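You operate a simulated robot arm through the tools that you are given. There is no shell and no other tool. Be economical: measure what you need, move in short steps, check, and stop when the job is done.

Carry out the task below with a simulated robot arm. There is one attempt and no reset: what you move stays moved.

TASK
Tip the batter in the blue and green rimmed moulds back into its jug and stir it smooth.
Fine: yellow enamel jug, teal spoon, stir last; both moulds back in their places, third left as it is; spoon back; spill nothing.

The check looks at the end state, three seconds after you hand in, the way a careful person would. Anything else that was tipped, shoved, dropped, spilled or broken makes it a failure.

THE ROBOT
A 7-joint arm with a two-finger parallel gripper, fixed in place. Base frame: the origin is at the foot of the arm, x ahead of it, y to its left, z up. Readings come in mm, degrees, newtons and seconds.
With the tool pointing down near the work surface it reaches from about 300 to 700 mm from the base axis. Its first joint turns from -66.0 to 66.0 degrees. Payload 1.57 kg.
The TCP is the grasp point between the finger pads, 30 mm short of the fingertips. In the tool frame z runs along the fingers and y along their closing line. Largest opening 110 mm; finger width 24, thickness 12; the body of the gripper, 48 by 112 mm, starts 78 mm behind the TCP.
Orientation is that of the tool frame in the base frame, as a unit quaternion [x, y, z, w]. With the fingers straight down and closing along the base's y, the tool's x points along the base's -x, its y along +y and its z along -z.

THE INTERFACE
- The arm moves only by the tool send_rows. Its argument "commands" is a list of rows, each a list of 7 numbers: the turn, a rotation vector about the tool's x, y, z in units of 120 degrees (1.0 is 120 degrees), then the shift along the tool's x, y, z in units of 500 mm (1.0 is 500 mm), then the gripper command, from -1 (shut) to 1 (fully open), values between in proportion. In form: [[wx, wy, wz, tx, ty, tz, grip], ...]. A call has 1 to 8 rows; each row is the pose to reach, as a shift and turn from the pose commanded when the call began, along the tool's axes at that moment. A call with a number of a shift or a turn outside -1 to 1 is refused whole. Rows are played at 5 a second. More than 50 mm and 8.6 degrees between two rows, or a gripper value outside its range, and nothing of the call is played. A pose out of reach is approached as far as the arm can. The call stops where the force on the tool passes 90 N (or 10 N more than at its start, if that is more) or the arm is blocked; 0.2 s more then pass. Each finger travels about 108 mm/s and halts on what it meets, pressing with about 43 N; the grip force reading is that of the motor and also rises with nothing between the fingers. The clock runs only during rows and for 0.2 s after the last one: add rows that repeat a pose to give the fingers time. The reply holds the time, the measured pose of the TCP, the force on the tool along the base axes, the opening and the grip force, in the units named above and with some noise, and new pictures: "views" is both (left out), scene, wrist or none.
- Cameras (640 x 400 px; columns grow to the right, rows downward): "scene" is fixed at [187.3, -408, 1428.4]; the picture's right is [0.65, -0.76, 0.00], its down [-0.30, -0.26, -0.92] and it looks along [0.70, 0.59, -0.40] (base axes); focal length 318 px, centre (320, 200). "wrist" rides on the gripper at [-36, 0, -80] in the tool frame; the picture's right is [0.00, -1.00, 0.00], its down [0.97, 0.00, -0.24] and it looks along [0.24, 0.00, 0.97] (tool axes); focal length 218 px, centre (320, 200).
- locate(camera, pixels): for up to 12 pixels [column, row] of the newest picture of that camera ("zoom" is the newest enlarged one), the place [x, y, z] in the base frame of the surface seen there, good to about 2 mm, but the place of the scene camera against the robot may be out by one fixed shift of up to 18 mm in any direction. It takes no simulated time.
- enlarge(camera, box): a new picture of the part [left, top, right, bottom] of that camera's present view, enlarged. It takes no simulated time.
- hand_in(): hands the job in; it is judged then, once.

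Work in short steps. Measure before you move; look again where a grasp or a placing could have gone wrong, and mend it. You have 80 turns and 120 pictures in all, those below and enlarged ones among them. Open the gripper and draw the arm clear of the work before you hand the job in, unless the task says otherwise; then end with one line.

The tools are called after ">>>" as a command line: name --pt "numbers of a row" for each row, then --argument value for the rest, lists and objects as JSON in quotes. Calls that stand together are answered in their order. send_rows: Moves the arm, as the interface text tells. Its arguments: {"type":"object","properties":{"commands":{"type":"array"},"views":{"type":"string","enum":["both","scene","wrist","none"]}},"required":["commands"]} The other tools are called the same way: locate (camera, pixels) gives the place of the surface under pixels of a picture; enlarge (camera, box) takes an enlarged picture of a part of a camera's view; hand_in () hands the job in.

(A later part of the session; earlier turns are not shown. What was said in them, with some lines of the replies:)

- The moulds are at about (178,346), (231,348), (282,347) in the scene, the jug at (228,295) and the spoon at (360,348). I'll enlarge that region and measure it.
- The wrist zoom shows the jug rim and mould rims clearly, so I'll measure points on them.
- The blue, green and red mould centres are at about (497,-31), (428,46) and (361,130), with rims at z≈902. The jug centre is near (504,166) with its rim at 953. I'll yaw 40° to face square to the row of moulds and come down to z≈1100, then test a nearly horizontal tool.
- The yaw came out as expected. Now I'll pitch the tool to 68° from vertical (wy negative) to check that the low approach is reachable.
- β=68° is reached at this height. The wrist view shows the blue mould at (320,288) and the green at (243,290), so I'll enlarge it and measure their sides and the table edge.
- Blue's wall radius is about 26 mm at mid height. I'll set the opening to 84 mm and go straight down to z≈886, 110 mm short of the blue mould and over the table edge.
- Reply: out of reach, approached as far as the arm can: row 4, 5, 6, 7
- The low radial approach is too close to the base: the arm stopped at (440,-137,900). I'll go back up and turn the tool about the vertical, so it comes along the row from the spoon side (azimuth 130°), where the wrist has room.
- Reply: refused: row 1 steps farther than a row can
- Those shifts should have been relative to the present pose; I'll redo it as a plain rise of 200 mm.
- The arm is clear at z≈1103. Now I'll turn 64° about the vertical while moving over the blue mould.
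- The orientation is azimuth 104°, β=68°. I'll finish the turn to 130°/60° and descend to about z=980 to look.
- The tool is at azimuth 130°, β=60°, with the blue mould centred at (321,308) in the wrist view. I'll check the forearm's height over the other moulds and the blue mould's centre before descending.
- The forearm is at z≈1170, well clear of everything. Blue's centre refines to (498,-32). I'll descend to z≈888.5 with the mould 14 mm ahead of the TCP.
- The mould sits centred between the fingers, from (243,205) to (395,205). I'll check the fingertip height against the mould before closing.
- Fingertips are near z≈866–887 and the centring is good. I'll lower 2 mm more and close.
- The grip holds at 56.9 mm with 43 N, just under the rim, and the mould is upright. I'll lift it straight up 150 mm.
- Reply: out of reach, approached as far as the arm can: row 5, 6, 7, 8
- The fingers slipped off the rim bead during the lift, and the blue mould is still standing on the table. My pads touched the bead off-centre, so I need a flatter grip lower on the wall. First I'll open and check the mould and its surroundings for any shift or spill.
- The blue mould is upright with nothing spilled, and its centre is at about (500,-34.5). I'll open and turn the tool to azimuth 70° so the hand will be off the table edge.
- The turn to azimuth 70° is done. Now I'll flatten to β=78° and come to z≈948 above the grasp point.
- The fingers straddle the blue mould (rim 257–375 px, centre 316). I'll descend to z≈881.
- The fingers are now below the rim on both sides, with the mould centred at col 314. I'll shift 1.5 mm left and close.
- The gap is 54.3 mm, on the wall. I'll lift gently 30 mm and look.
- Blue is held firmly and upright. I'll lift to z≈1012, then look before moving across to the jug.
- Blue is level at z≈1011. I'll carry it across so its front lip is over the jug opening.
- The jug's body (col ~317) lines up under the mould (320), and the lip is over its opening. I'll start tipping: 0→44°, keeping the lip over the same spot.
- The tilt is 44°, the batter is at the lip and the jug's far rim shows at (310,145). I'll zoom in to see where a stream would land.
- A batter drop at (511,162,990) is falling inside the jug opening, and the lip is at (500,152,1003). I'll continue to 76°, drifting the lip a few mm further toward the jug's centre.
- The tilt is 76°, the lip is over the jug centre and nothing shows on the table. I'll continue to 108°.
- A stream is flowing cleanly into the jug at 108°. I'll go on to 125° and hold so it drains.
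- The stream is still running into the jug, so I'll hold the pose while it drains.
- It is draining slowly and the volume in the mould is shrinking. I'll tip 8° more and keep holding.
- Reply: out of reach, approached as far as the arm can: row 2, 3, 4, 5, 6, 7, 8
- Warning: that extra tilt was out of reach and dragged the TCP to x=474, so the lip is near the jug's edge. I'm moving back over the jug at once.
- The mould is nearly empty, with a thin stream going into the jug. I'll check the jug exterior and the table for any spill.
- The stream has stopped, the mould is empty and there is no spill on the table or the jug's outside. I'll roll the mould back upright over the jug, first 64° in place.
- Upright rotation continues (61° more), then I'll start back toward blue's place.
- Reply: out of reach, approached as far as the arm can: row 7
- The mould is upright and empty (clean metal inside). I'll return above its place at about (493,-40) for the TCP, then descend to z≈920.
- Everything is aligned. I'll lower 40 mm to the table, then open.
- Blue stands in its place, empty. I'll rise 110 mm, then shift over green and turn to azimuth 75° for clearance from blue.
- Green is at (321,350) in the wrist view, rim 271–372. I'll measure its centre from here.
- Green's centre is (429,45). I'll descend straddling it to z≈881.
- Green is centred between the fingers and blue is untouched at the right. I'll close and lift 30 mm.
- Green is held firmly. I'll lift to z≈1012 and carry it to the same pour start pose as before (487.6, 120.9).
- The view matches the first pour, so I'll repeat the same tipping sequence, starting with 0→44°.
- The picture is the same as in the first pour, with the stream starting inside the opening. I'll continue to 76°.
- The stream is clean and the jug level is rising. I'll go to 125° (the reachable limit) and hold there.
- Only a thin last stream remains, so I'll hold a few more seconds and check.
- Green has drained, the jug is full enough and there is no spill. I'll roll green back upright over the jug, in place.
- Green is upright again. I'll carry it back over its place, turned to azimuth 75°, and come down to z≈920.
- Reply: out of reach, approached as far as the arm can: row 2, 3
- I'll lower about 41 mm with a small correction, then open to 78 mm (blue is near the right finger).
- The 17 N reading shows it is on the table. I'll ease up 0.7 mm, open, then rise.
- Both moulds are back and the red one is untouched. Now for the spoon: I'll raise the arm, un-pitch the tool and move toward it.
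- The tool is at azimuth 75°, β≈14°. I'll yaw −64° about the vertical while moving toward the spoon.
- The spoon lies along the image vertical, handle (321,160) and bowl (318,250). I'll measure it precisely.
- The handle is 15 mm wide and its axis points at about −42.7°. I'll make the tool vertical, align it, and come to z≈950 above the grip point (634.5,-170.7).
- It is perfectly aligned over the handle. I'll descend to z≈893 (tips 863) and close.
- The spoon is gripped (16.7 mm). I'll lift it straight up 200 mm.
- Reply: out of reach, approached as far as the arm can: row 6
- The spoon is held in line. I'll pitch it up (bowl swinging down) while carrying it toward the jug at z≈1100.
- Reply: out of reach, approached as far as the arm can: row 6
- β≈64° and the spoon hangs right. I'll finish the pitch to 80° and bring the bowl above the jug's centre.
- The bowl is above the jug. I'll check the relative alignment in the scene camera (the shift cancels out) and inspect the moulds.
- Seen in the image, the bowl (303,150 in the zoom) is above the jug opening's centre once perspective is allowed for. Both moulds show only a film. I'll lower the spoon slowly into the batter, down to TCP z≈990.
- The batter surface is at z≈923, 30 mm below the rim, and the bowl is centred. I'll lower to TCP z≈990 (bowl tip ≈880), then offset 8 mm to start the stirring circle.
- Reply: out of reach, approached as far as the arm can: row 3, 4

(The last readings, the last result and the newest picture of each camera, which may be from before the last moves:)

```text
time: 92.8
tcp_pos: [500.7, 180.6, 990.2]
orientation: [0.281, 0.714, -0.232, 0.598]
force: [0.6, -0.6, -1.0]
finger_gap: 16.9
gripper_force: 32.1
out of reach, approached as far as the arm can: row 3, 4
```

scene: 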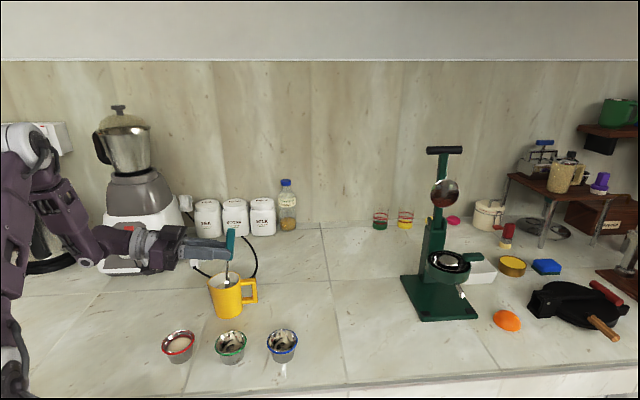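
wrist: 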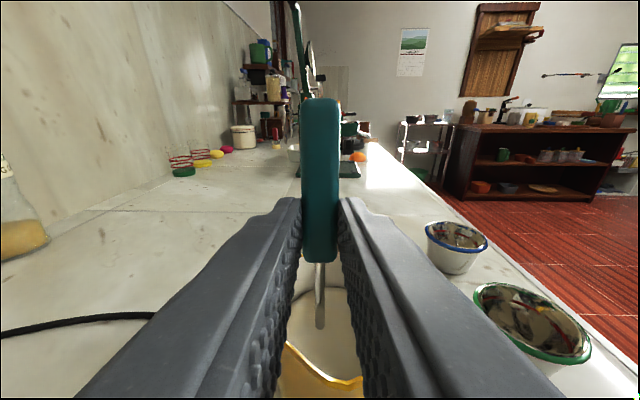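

Two intermediate points were at the edge of reach. I'll tilt 8° toward vertical, pivoting about the bowl, to give the wrist room before stirring.

>>> send_rows --pt "0 0.0333 0 -0.0022 0 0.0128 -0.95" --pt "0 0.0667 0 -0.0045 0 0.0256 -0.95" --pt "0 0.0667 0 -0.0045 -0.006 0.0256 -0.95" --pt "0 0.0667 0 -0.0045 -0.016 0.0256 -0.95" --views "both"

```text
time: 93.8
tcp_pos: [505.2, 164.6, 990.4]
orientation: [0.296, 0.753, -0.211, 0.548]
force: [0.5, 1.0, 0.2]
finger_gap: 16.6
gripper_force: 31.9
```

scene: 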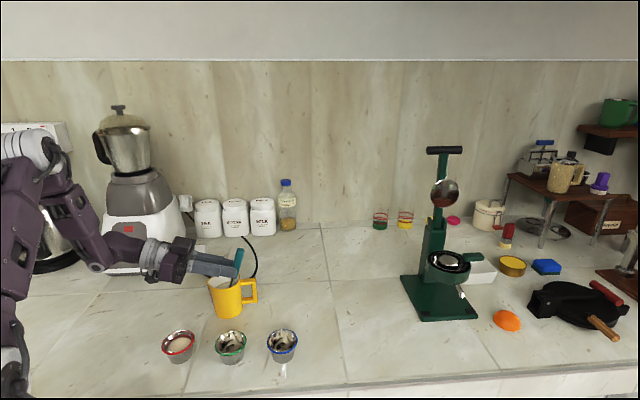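
wrist: 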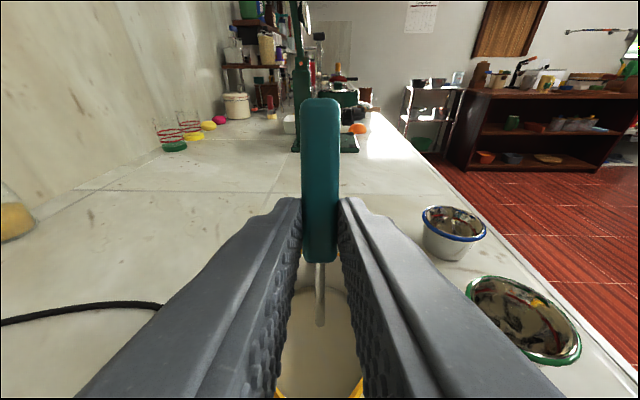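

Now it is in reach, with the bowl central at TCP z≈990. First stirring lap, radius 8 mm, returning to the centre.

>>> send_rows --pt "0 0 0 0 0.016 0 -0.95" --pt "0 0 0 -0.0039 0.01 0.0119 -0.95" --pt "0 0 0 -0.0048 -0.0036 0.0148 -0.95" --pt "0 0 0 -0.0021 -0.0144 0.0066 -0.95" --pt "0 0 0 0.0021 -0.0144 -0.0066 -0.95" --pt "0 0 0 0.0048 -0.0036 -0.0148 -0.95" --pt "0 0 0 0.0039 0.01 -0.0119 -0.95" --pt "0 0 0 0 0 0 -0.95" --views "both"

```text
time: 95.6
tcp_pos: [504.8, 164.3, 990.1]
orientation: [0.296, 0.753, -0.211, 0.548]
force: [0.5, 0.2, -0.2]
finger_gap: 16.6
gripper_force: 31.7
```

scene: 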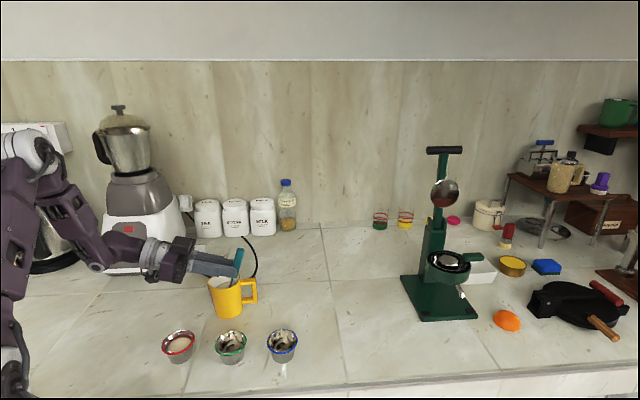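
wrist: 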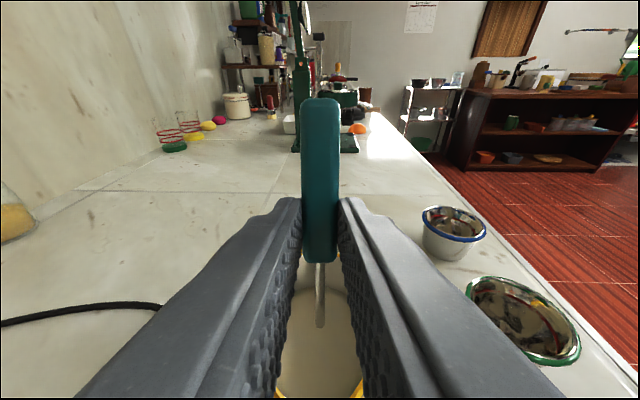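

The lap went cleanly with no reach warnings, and the jug hasn't moved. I'll do several more laps.

>>> send_rows --pt "0 0 0 0 0.016 0 -0.95" --pt "0 0 0 -0.0039 0.01 0.0119 -0.95" --pt "0 0 0 -0.0048 -0.0036 0.0148 -0.95" --pt "0 0 0 -0.0021 -0.0144 0.0066 -0.95" --pt "0 0 0 0.0021 -0.0144 -0.0066 -0.95" --pt "0 0 0 0.0048 -0.0036 -0.0148 -0.95" --pt "0 0 0 0.0039 0.01 -0.0119 -0.95" --pt "0 0 0 0 0 0 -0.95" --views "none"

>>> send_rows --pt "0 0 0 0 0.016 0 -0.95" --pt "0 0 0 -0.0039 0.01 0.0119 -0.95" --pt "0 0 0 -0.0048 -0.0036 0.0148 -0.95" --pt "0 0 0 -0.0021 -0.0144 0.0066 -0.95" --pt "0 0 0 0.0021 -0.0144 -0.0066 -0.95" --pt "0 0 0 0.0048 -0.0036 -0.0148 -0.95" --pt "0 0 0 0.0039 0.01 -0.0119 -0.95" --pt "0 0 0 0 0 0 -0.95" --views "none"

>>> send_rows --pt "0 0 0 0 0.016 0 -0.95" --pt "0 0 0 -0.0039 0.01 0.0119 -0.95" --pt "0 0 0 -0.0048 -0.0036 0.0148 -0.95" --pt "0 0 0 -0.0021 -0.0144 0.0066 -0.95" --pt "0 0 0 0.0021 -0.0144 -0.0066 -0.95" --pt "0 0 0 0.0048 -0.0036 -0.0148 -0.95" --pt "0 0 0 0.0039 0.01 -0.0119 -0.95" --pt "0 0 0 0 0 0 -0.95" --views "none"

>>> send_rows --pt "0 0 0 0 0.016 0 -0.95" --pt "0 0 0 -0.0039 0.01 0.0119 -0.95" --pt "0 0 0 -0.0048 -0.0036 0.0148 -0.95" --pt "0 0 0 -0.0021 -0.0144 0.0066 -0.95" --pt "0 0 0 0.0021 -0.0144 -0.0066 -0.95" --pt "0 0 0 0.0048 -0.0036 -0.0148 -0.95" --pt "0 0 0 0.0039 0.01 -0.0119 -0.95" --pt "0 0 0 0 0 0 -0.95" --views "none"

>>> send_rows --pt "0 0 0 0 0.016 0 -0.95" --pt "0 0 0 -0.0039 0.01 0.0119 -0.95" --pt "0 0 0 -0.0048 -0.0036 0.0148 -0.95" --pt "0 0 0 -0.0021 -0.0144 0.0066 -0.95" --pt "0 0 0 0.0021 -0.0144 -0.0066 -0.95" --pt "0 0 0 0.0048 -0.0036 -0.0148 -0.95" --pt "0 0 0 0.0039 0.01 -0.0119 -0.95" --pt "0 0 0 0 0 0 -0.95" --views "scene"

>>> enlarge --camera "scene" --box '[180, 220, 280, 330]'

```text
time: 97.4
tcp_pos: [502.5, 163.2, 991.0]
orientation: [0.297, 0.753, -0.211, 0.547]
force: [0.8, 0.2, 0.2]
finger_gap: 16.8
gripper_force: 32.0
```

```text
time: 99.2
tcp_pos: [503.6, 165.0, 990.2]
orientation: [0.297, 0.753, -0.212, 0.548]
force: [-0.1, -0.1, -0.4]
finger_gap: 16.6
gripper_force: 31.5
```

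```text
time: 101.0
tcp_pos: [503.9, 164.7, 989.8]
orientation: [0.296, 0.753, -0.211, 0.549]
force: [0.4, -0.3, 0.0]
finger_gap: 16.7
gripper_force: 31.7
```

```text
time: 102.8
tcp_pos: [503.7, 163.6, 989.8]
orientation: [0.296, 0.753, -0.211, 0.548]
force: [0.7, 0.6, 0.1]
finger_gap: 16.8
gripper_force: 32.3
```

```text
time: 104.6
tcp_pos: [505.1, 163.7, 990.1]
orientation: [0.297, 0.753, -0.211, 0.548]
force: [-0.2, -0.1, -0.9]
finger_gap: 16.5
gripper_force: 31.1
```

scene: 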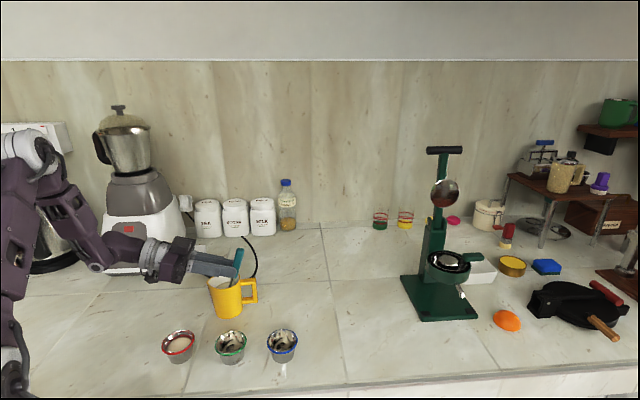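

```text
3.64 times, centred on (230, 275) of scene
```

zoom: 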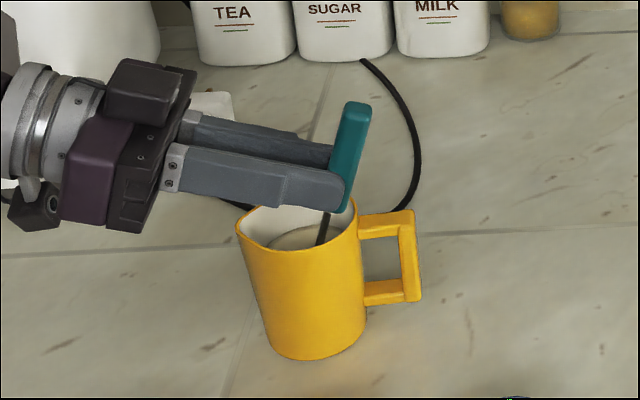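

Six laps are done and the surface is smooth. I'll raise the bowl out of the batter but keep it inside the jug, and let it drip.

>>> send_rows --pt "0 0 0 -0.035 0 -0.0114 -0.95" --pt "0 0 0 -0.07 0 -0.0227 -0.95" --pt "0 0 0 -0.1046 0 -0.034 -0.95" --pt "0 0 0 -0.1046 0 -0.034 -0.95" --pt "0 0 0 -0.1046 0 -0.034 -0.95" --pt "0 0 0 -0.1046 0 -0.034 -0.95" --pt "0 0 0 -0.1046 0 -0.034 -0.95" --pt "0 0 0 -0.1046 0 -0.034 -0.95" --views "none"

>>> send_rows --pt "0 0 0 0 0 0 -0.95" --pt "0 0 0 0 0 0 -0.95" --pt "0 0 0 0 0 0 -0.95" --pt "0 0 0 0 0 0 -0.95" --pt "0 0 0 0 0 0 -0.95" --pt "0 0 0 0 0 0 -0.95" --pt "0 0 0 0 0 0 -0.95" --pt "0 0 0 0 0 0 -0.95" --views "none"

>>> send_rows --pt "0 0 0 0 0 0 -0.95" --pt "0 0 0 0 0 0 -0.95" --pt "0 0 0 0 0 0 -0.95" --pt "0 0 0 0 0 0 -0.95" --pt "0 0 0 0 0 0 -0.95" --pt "0 0 0 0 0 0 -0.95" --pt "0 0 0 0 0 0 -0.95" --pt "0 0 0 0 0 0 -0.95" --views "both"

>>> enlarge --camera "wrist" --box '[250, 260, 390, 400]'

```text
time: 106.4
tcp_pos: [503.2, 164.9, 1043.2]
orientation: [0.296, 0.753, -0.212, 0.548]
force: [-0.4, 0.2, -0.5]
finger_gap: 16.9
gripper_force: 31.6
```

```text
time: 108.2
tcp_pos: [502.6, 164.2, 1044.5]
orientation: [0.296, 0.754, -0.211, 0.548]
force: [-0.3, -0.4, 0.6]
finger_gap: 16.5
gripper_force: 32.0
```

```text
time: 110.0
tcp_pos: [502.9, 164.7, 1043.7]
orientation: [0.297, 0.753, -0.211, 0.547]
force: [0.0, 0.4, -0.4]
finger_gap: 16.9
gripper_force: 32.2
```

scene: 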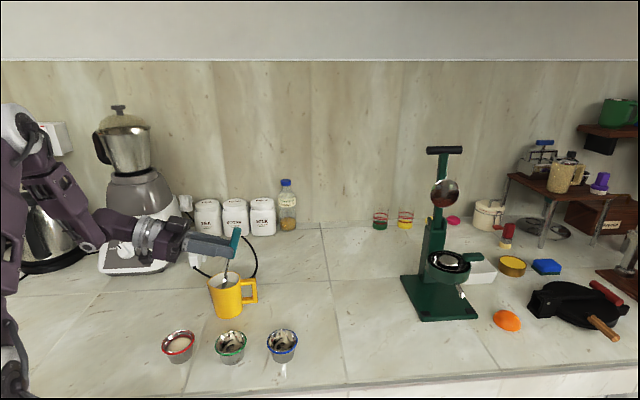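
wrist: 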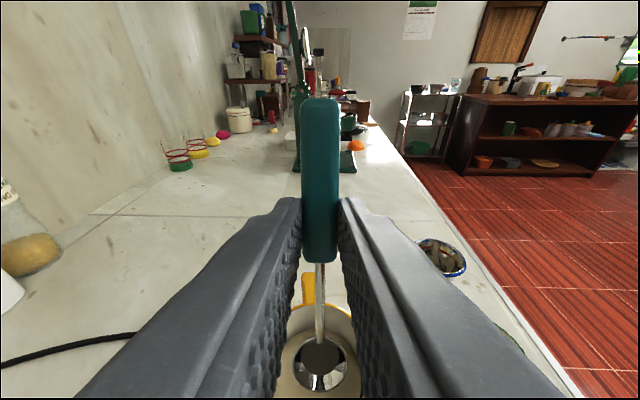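

```text
2.86 times, centred on (320, 330) of wrist
```

zoom: 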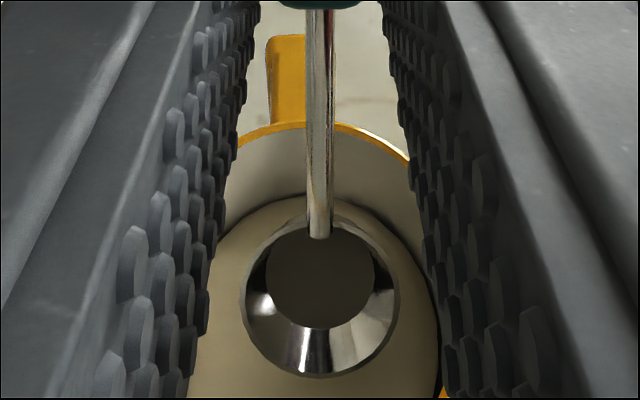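

The spoon is clean and nothing is dripping. I'll rise out of the jug and carry the spoon back, reversing the path.

>>> send_rows --pt "0 0 0 -0.0418 0 -0.0136 -0.95" --pt "0 0 0 -0.0837 0 -0.0272 -0.95" --pt "0 0 0 -0.1255 0 -0.0408 -0.95" --pt "0 0 0 -0.1255 0 -0.0408 -0.95" --views "none"

>>> send_rows --pt "0 0.0667 0 -0.0138 -0.0346 0.0713 -0.95" --pt "0 0.1333 0 -0.0276 -0.0692 0.1426 -0.95" --pt "0 0.2 0 -0.0414 -0.1037 0.2139 -0.95" --pt "0 0.2667 0 -0.0552 -0.1383 0.2852 -0.95" --pt "0 0.3333 0 -0.0691 -0.1729 0.3565 -0.95" --pt "0 0.4 0 -0.0829 -0.2075 0.4278 -0.95" --pt "0 0.4667 0 -0.0967 -0.242 0.4991 -0.95" --pt "0 0.5333 0 -0.1105 -0.2766 0.5704 -0.95" --views "both"

```text
time: 111.0
tcp_pos: [504.2, 164.1, 1109.1]
orientation: [0.296, 0.753, -0.211, 0.548]
force: [-0.9, -0.2, -1.0]
finger_gap: 16.6
gripper_force: 32.0
```

```text
time: 112.8
tcp_pos: [622.7, -134.9, 1075.2]
orientation: [0.363, 0.929, -0.021, 0.064]
force: [-1.2, -0.1, -1.0]
finger_gap: 16.9
gripper_force: 32.1
```

scene: 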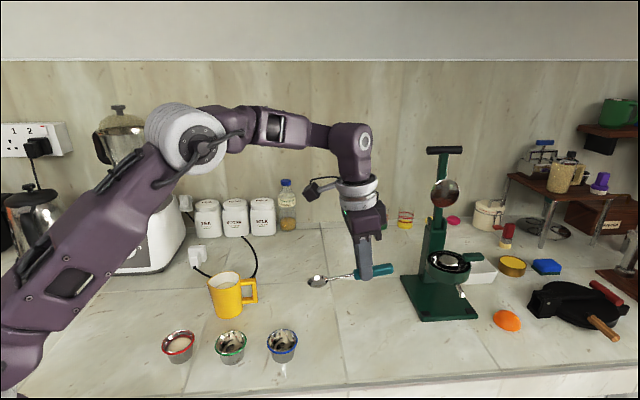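
wrist: 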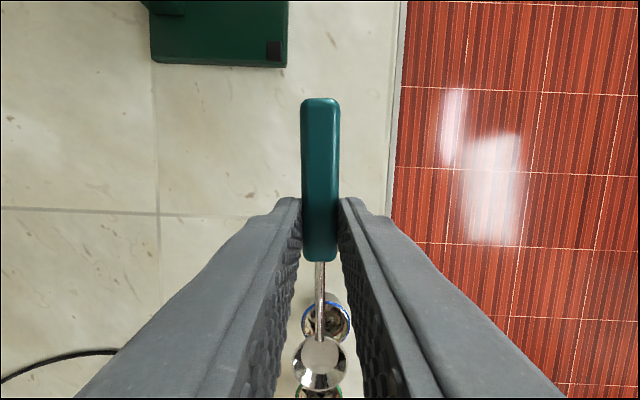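

β≈8° is left. I'll finish levelling and descend to z≈960 above the spoon's place.

>>> send_rows --pt "0 0.0215 0 -0.0115 -0.0117 0.0592 -0.95" --pt "0 0.043 0 -0.0231 -0.0235 0.1184 -0.95" --pt "0 0.0643 0 -0.0346 -0.0352 0.1776 -0.95" --pt "0 0.0643 0 -0.0346 -0.0352 0.2368 -0.95" --pt "0 0.0643 0 -0.0346 -0.0352 0.2368 -0.95" --views "none"

```text
time: 114.0
tcp_pos: [636.7, -168.1, 957.9]
orientation: [0.364, 0.931, 0.002, 0.003]
force: [-0.1, -0.3, -0.4]
finger_gap: 16.7
gripper_force: 31.9
```

I'm 65 mm above. I'll lower to just at the original grip height, checking force before release.

>>> send_rows --pt "0 0 0 0 -0.0033 0.05 -0.95" --pt "0 0 0 0 -0.0033 0.1 -0.95" --pt "0 0 0 0 -0.0033 0.12 -0.95" --pt "0 0 0 0 -0.0033 0.128 -0.95" --pt "0 0 0 0 -0.0033 0.128 -0.95" --views "wrist"

```text
time: 115.2
tcp_pos: [635.0, -169.3, 895.4]
orientation: [0.364, 0.932, 0.002, 0.003]
force: [0.4, 0.1, 6.5]
finger_gap: 16.5
gripper_force: 32.0
```

wrist: 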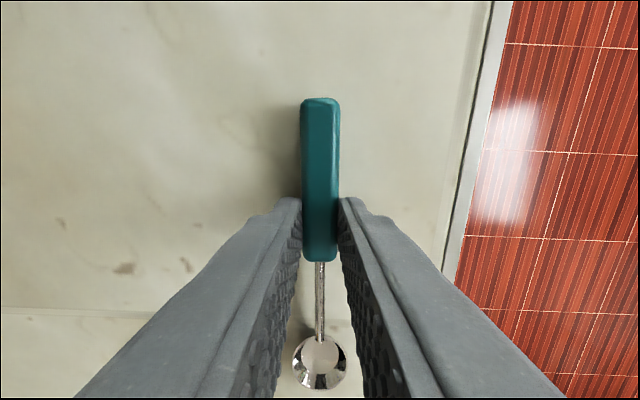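

A 6.5 N upward force shows the spoon is touching the table, in the same view as at pick-up. I'll open gently and rise.

>>> send_rows --pt "0 0 0 0 0 0 -0.6" --pt "0 0 0 0 0 0 -0.3" --pt "0 0 0 0 0 0 -0.2" --pt "0 0 0 0 0 -0.06 -0.2" --pt "0 0 0 0 0 -0.14 -0.2" --pt "0 0 0 0 0 -0.22 -0.2" --pt "0 0 0 0 0 -0.3 -0.2" --pt "0 0 0 0 0 -0.36 -0.2" --views "wrist"

```text
time: 117.0
tcp_pos: [633.4, -170.5, 1076.9]
orientation: [0.364, 0.931, 0.003, 0.003]
force: [-0.8, -0.3, -0.2]
finger_gap: 44.1
gripper_force: 0.1
```

wrist: 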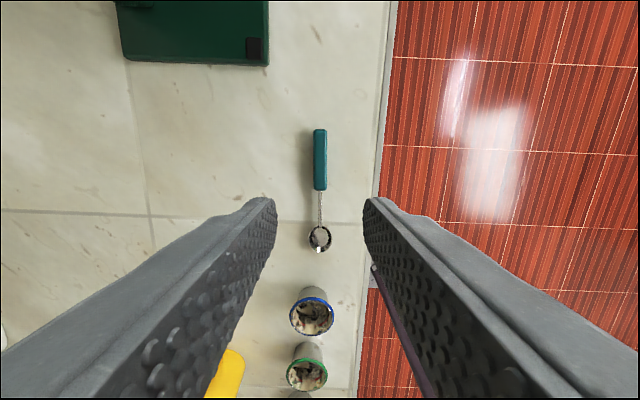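

The spoon is back in its place. I'll draw the arm clear, open the gripper and take a final look.

>>> send_rows --pt "0 0 0 0.052 -0.0207 -0.0486 0" --pt "0 0 0 0.104 -0.0414 -0.0971 0.3" --pt "0 0 0 0.156 -0.0621 -0.1457 0.6" --pt "0 0 0 0.208 -0.0829 -0.1943 1" --pt "0 0 0 0.26 -0.1036 -0.2429 1" --pt "0 0 0 0.312 -0.1243 -0.2914 1" --pt "0 0 0 0.364 -0.145 -0.34 1" --pt "0 0 0 0.364 -0.145 -0.34 1" --views "both"

>>> enlarge --camera "scene" --box '[150, 260, 420, 390]'

```text
time: 118.8
tcp_pos: [449.3, -99.9, 1244.7]
orientation: [0.364, 0.931, 0.002, 0.003]
force: [-0.5, -0.6, -0.5]
finger_gap: 110.1
gripper_force: 0.0
```

scene: 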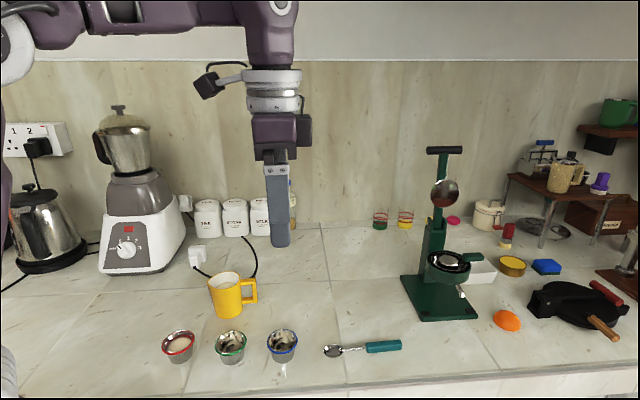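
wrist: 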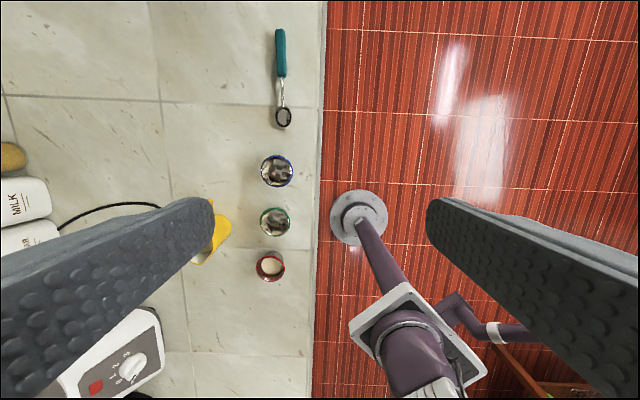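

```text
2.37 times, centred on (285, 325) of scene
```

zoom: 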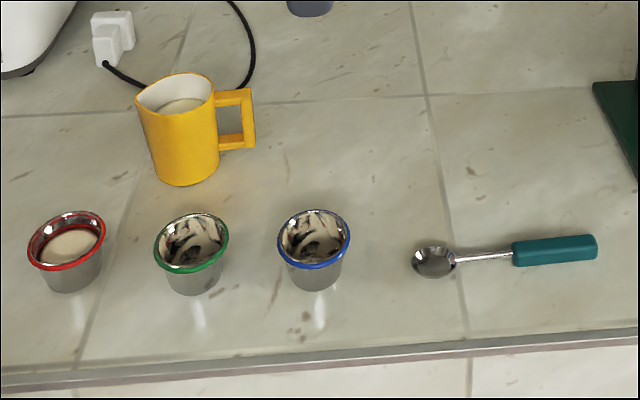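

Everything matches the start layout and the table is clean. As a last check, I'll see whether the emptied moulds hold only a film by reading the inner floor heights.

>>> enlarge --camera "wrist" --box '[235, 140, 315, 290]'

>>> locate --camera "wrist" --pixels '[[277, 170], [272, 172], [282, 168], [275, 222], [270, 224], [280, 220], [270, 266]]'

```text
2.67 times, centred on (275, 215) of wrist
```

zoom: 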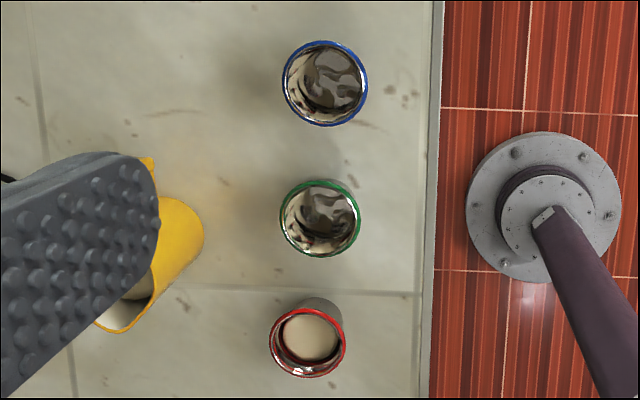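

```text
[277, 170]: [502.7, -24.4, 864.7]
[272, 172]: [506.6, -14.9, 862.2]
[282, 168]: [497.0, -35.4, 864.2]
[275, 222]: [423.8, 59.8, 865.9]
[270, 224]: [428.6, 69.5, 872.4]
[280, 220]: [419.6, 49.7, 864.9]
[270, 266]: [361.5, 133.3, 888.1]
```

The inner floors read z≈864, bare metal with reflections, and the red mould still reads 888, full. The job is complete, so I'm handing in.

>>> hand_in

```text
The job is handed in.
```

The batter from the blue and green moulds is back in the yellow jug and was stirred last with the teal spoon. Both moulds and the spoon are back in their places, the red mould is untouched, and I saw no spills in the final pictures.
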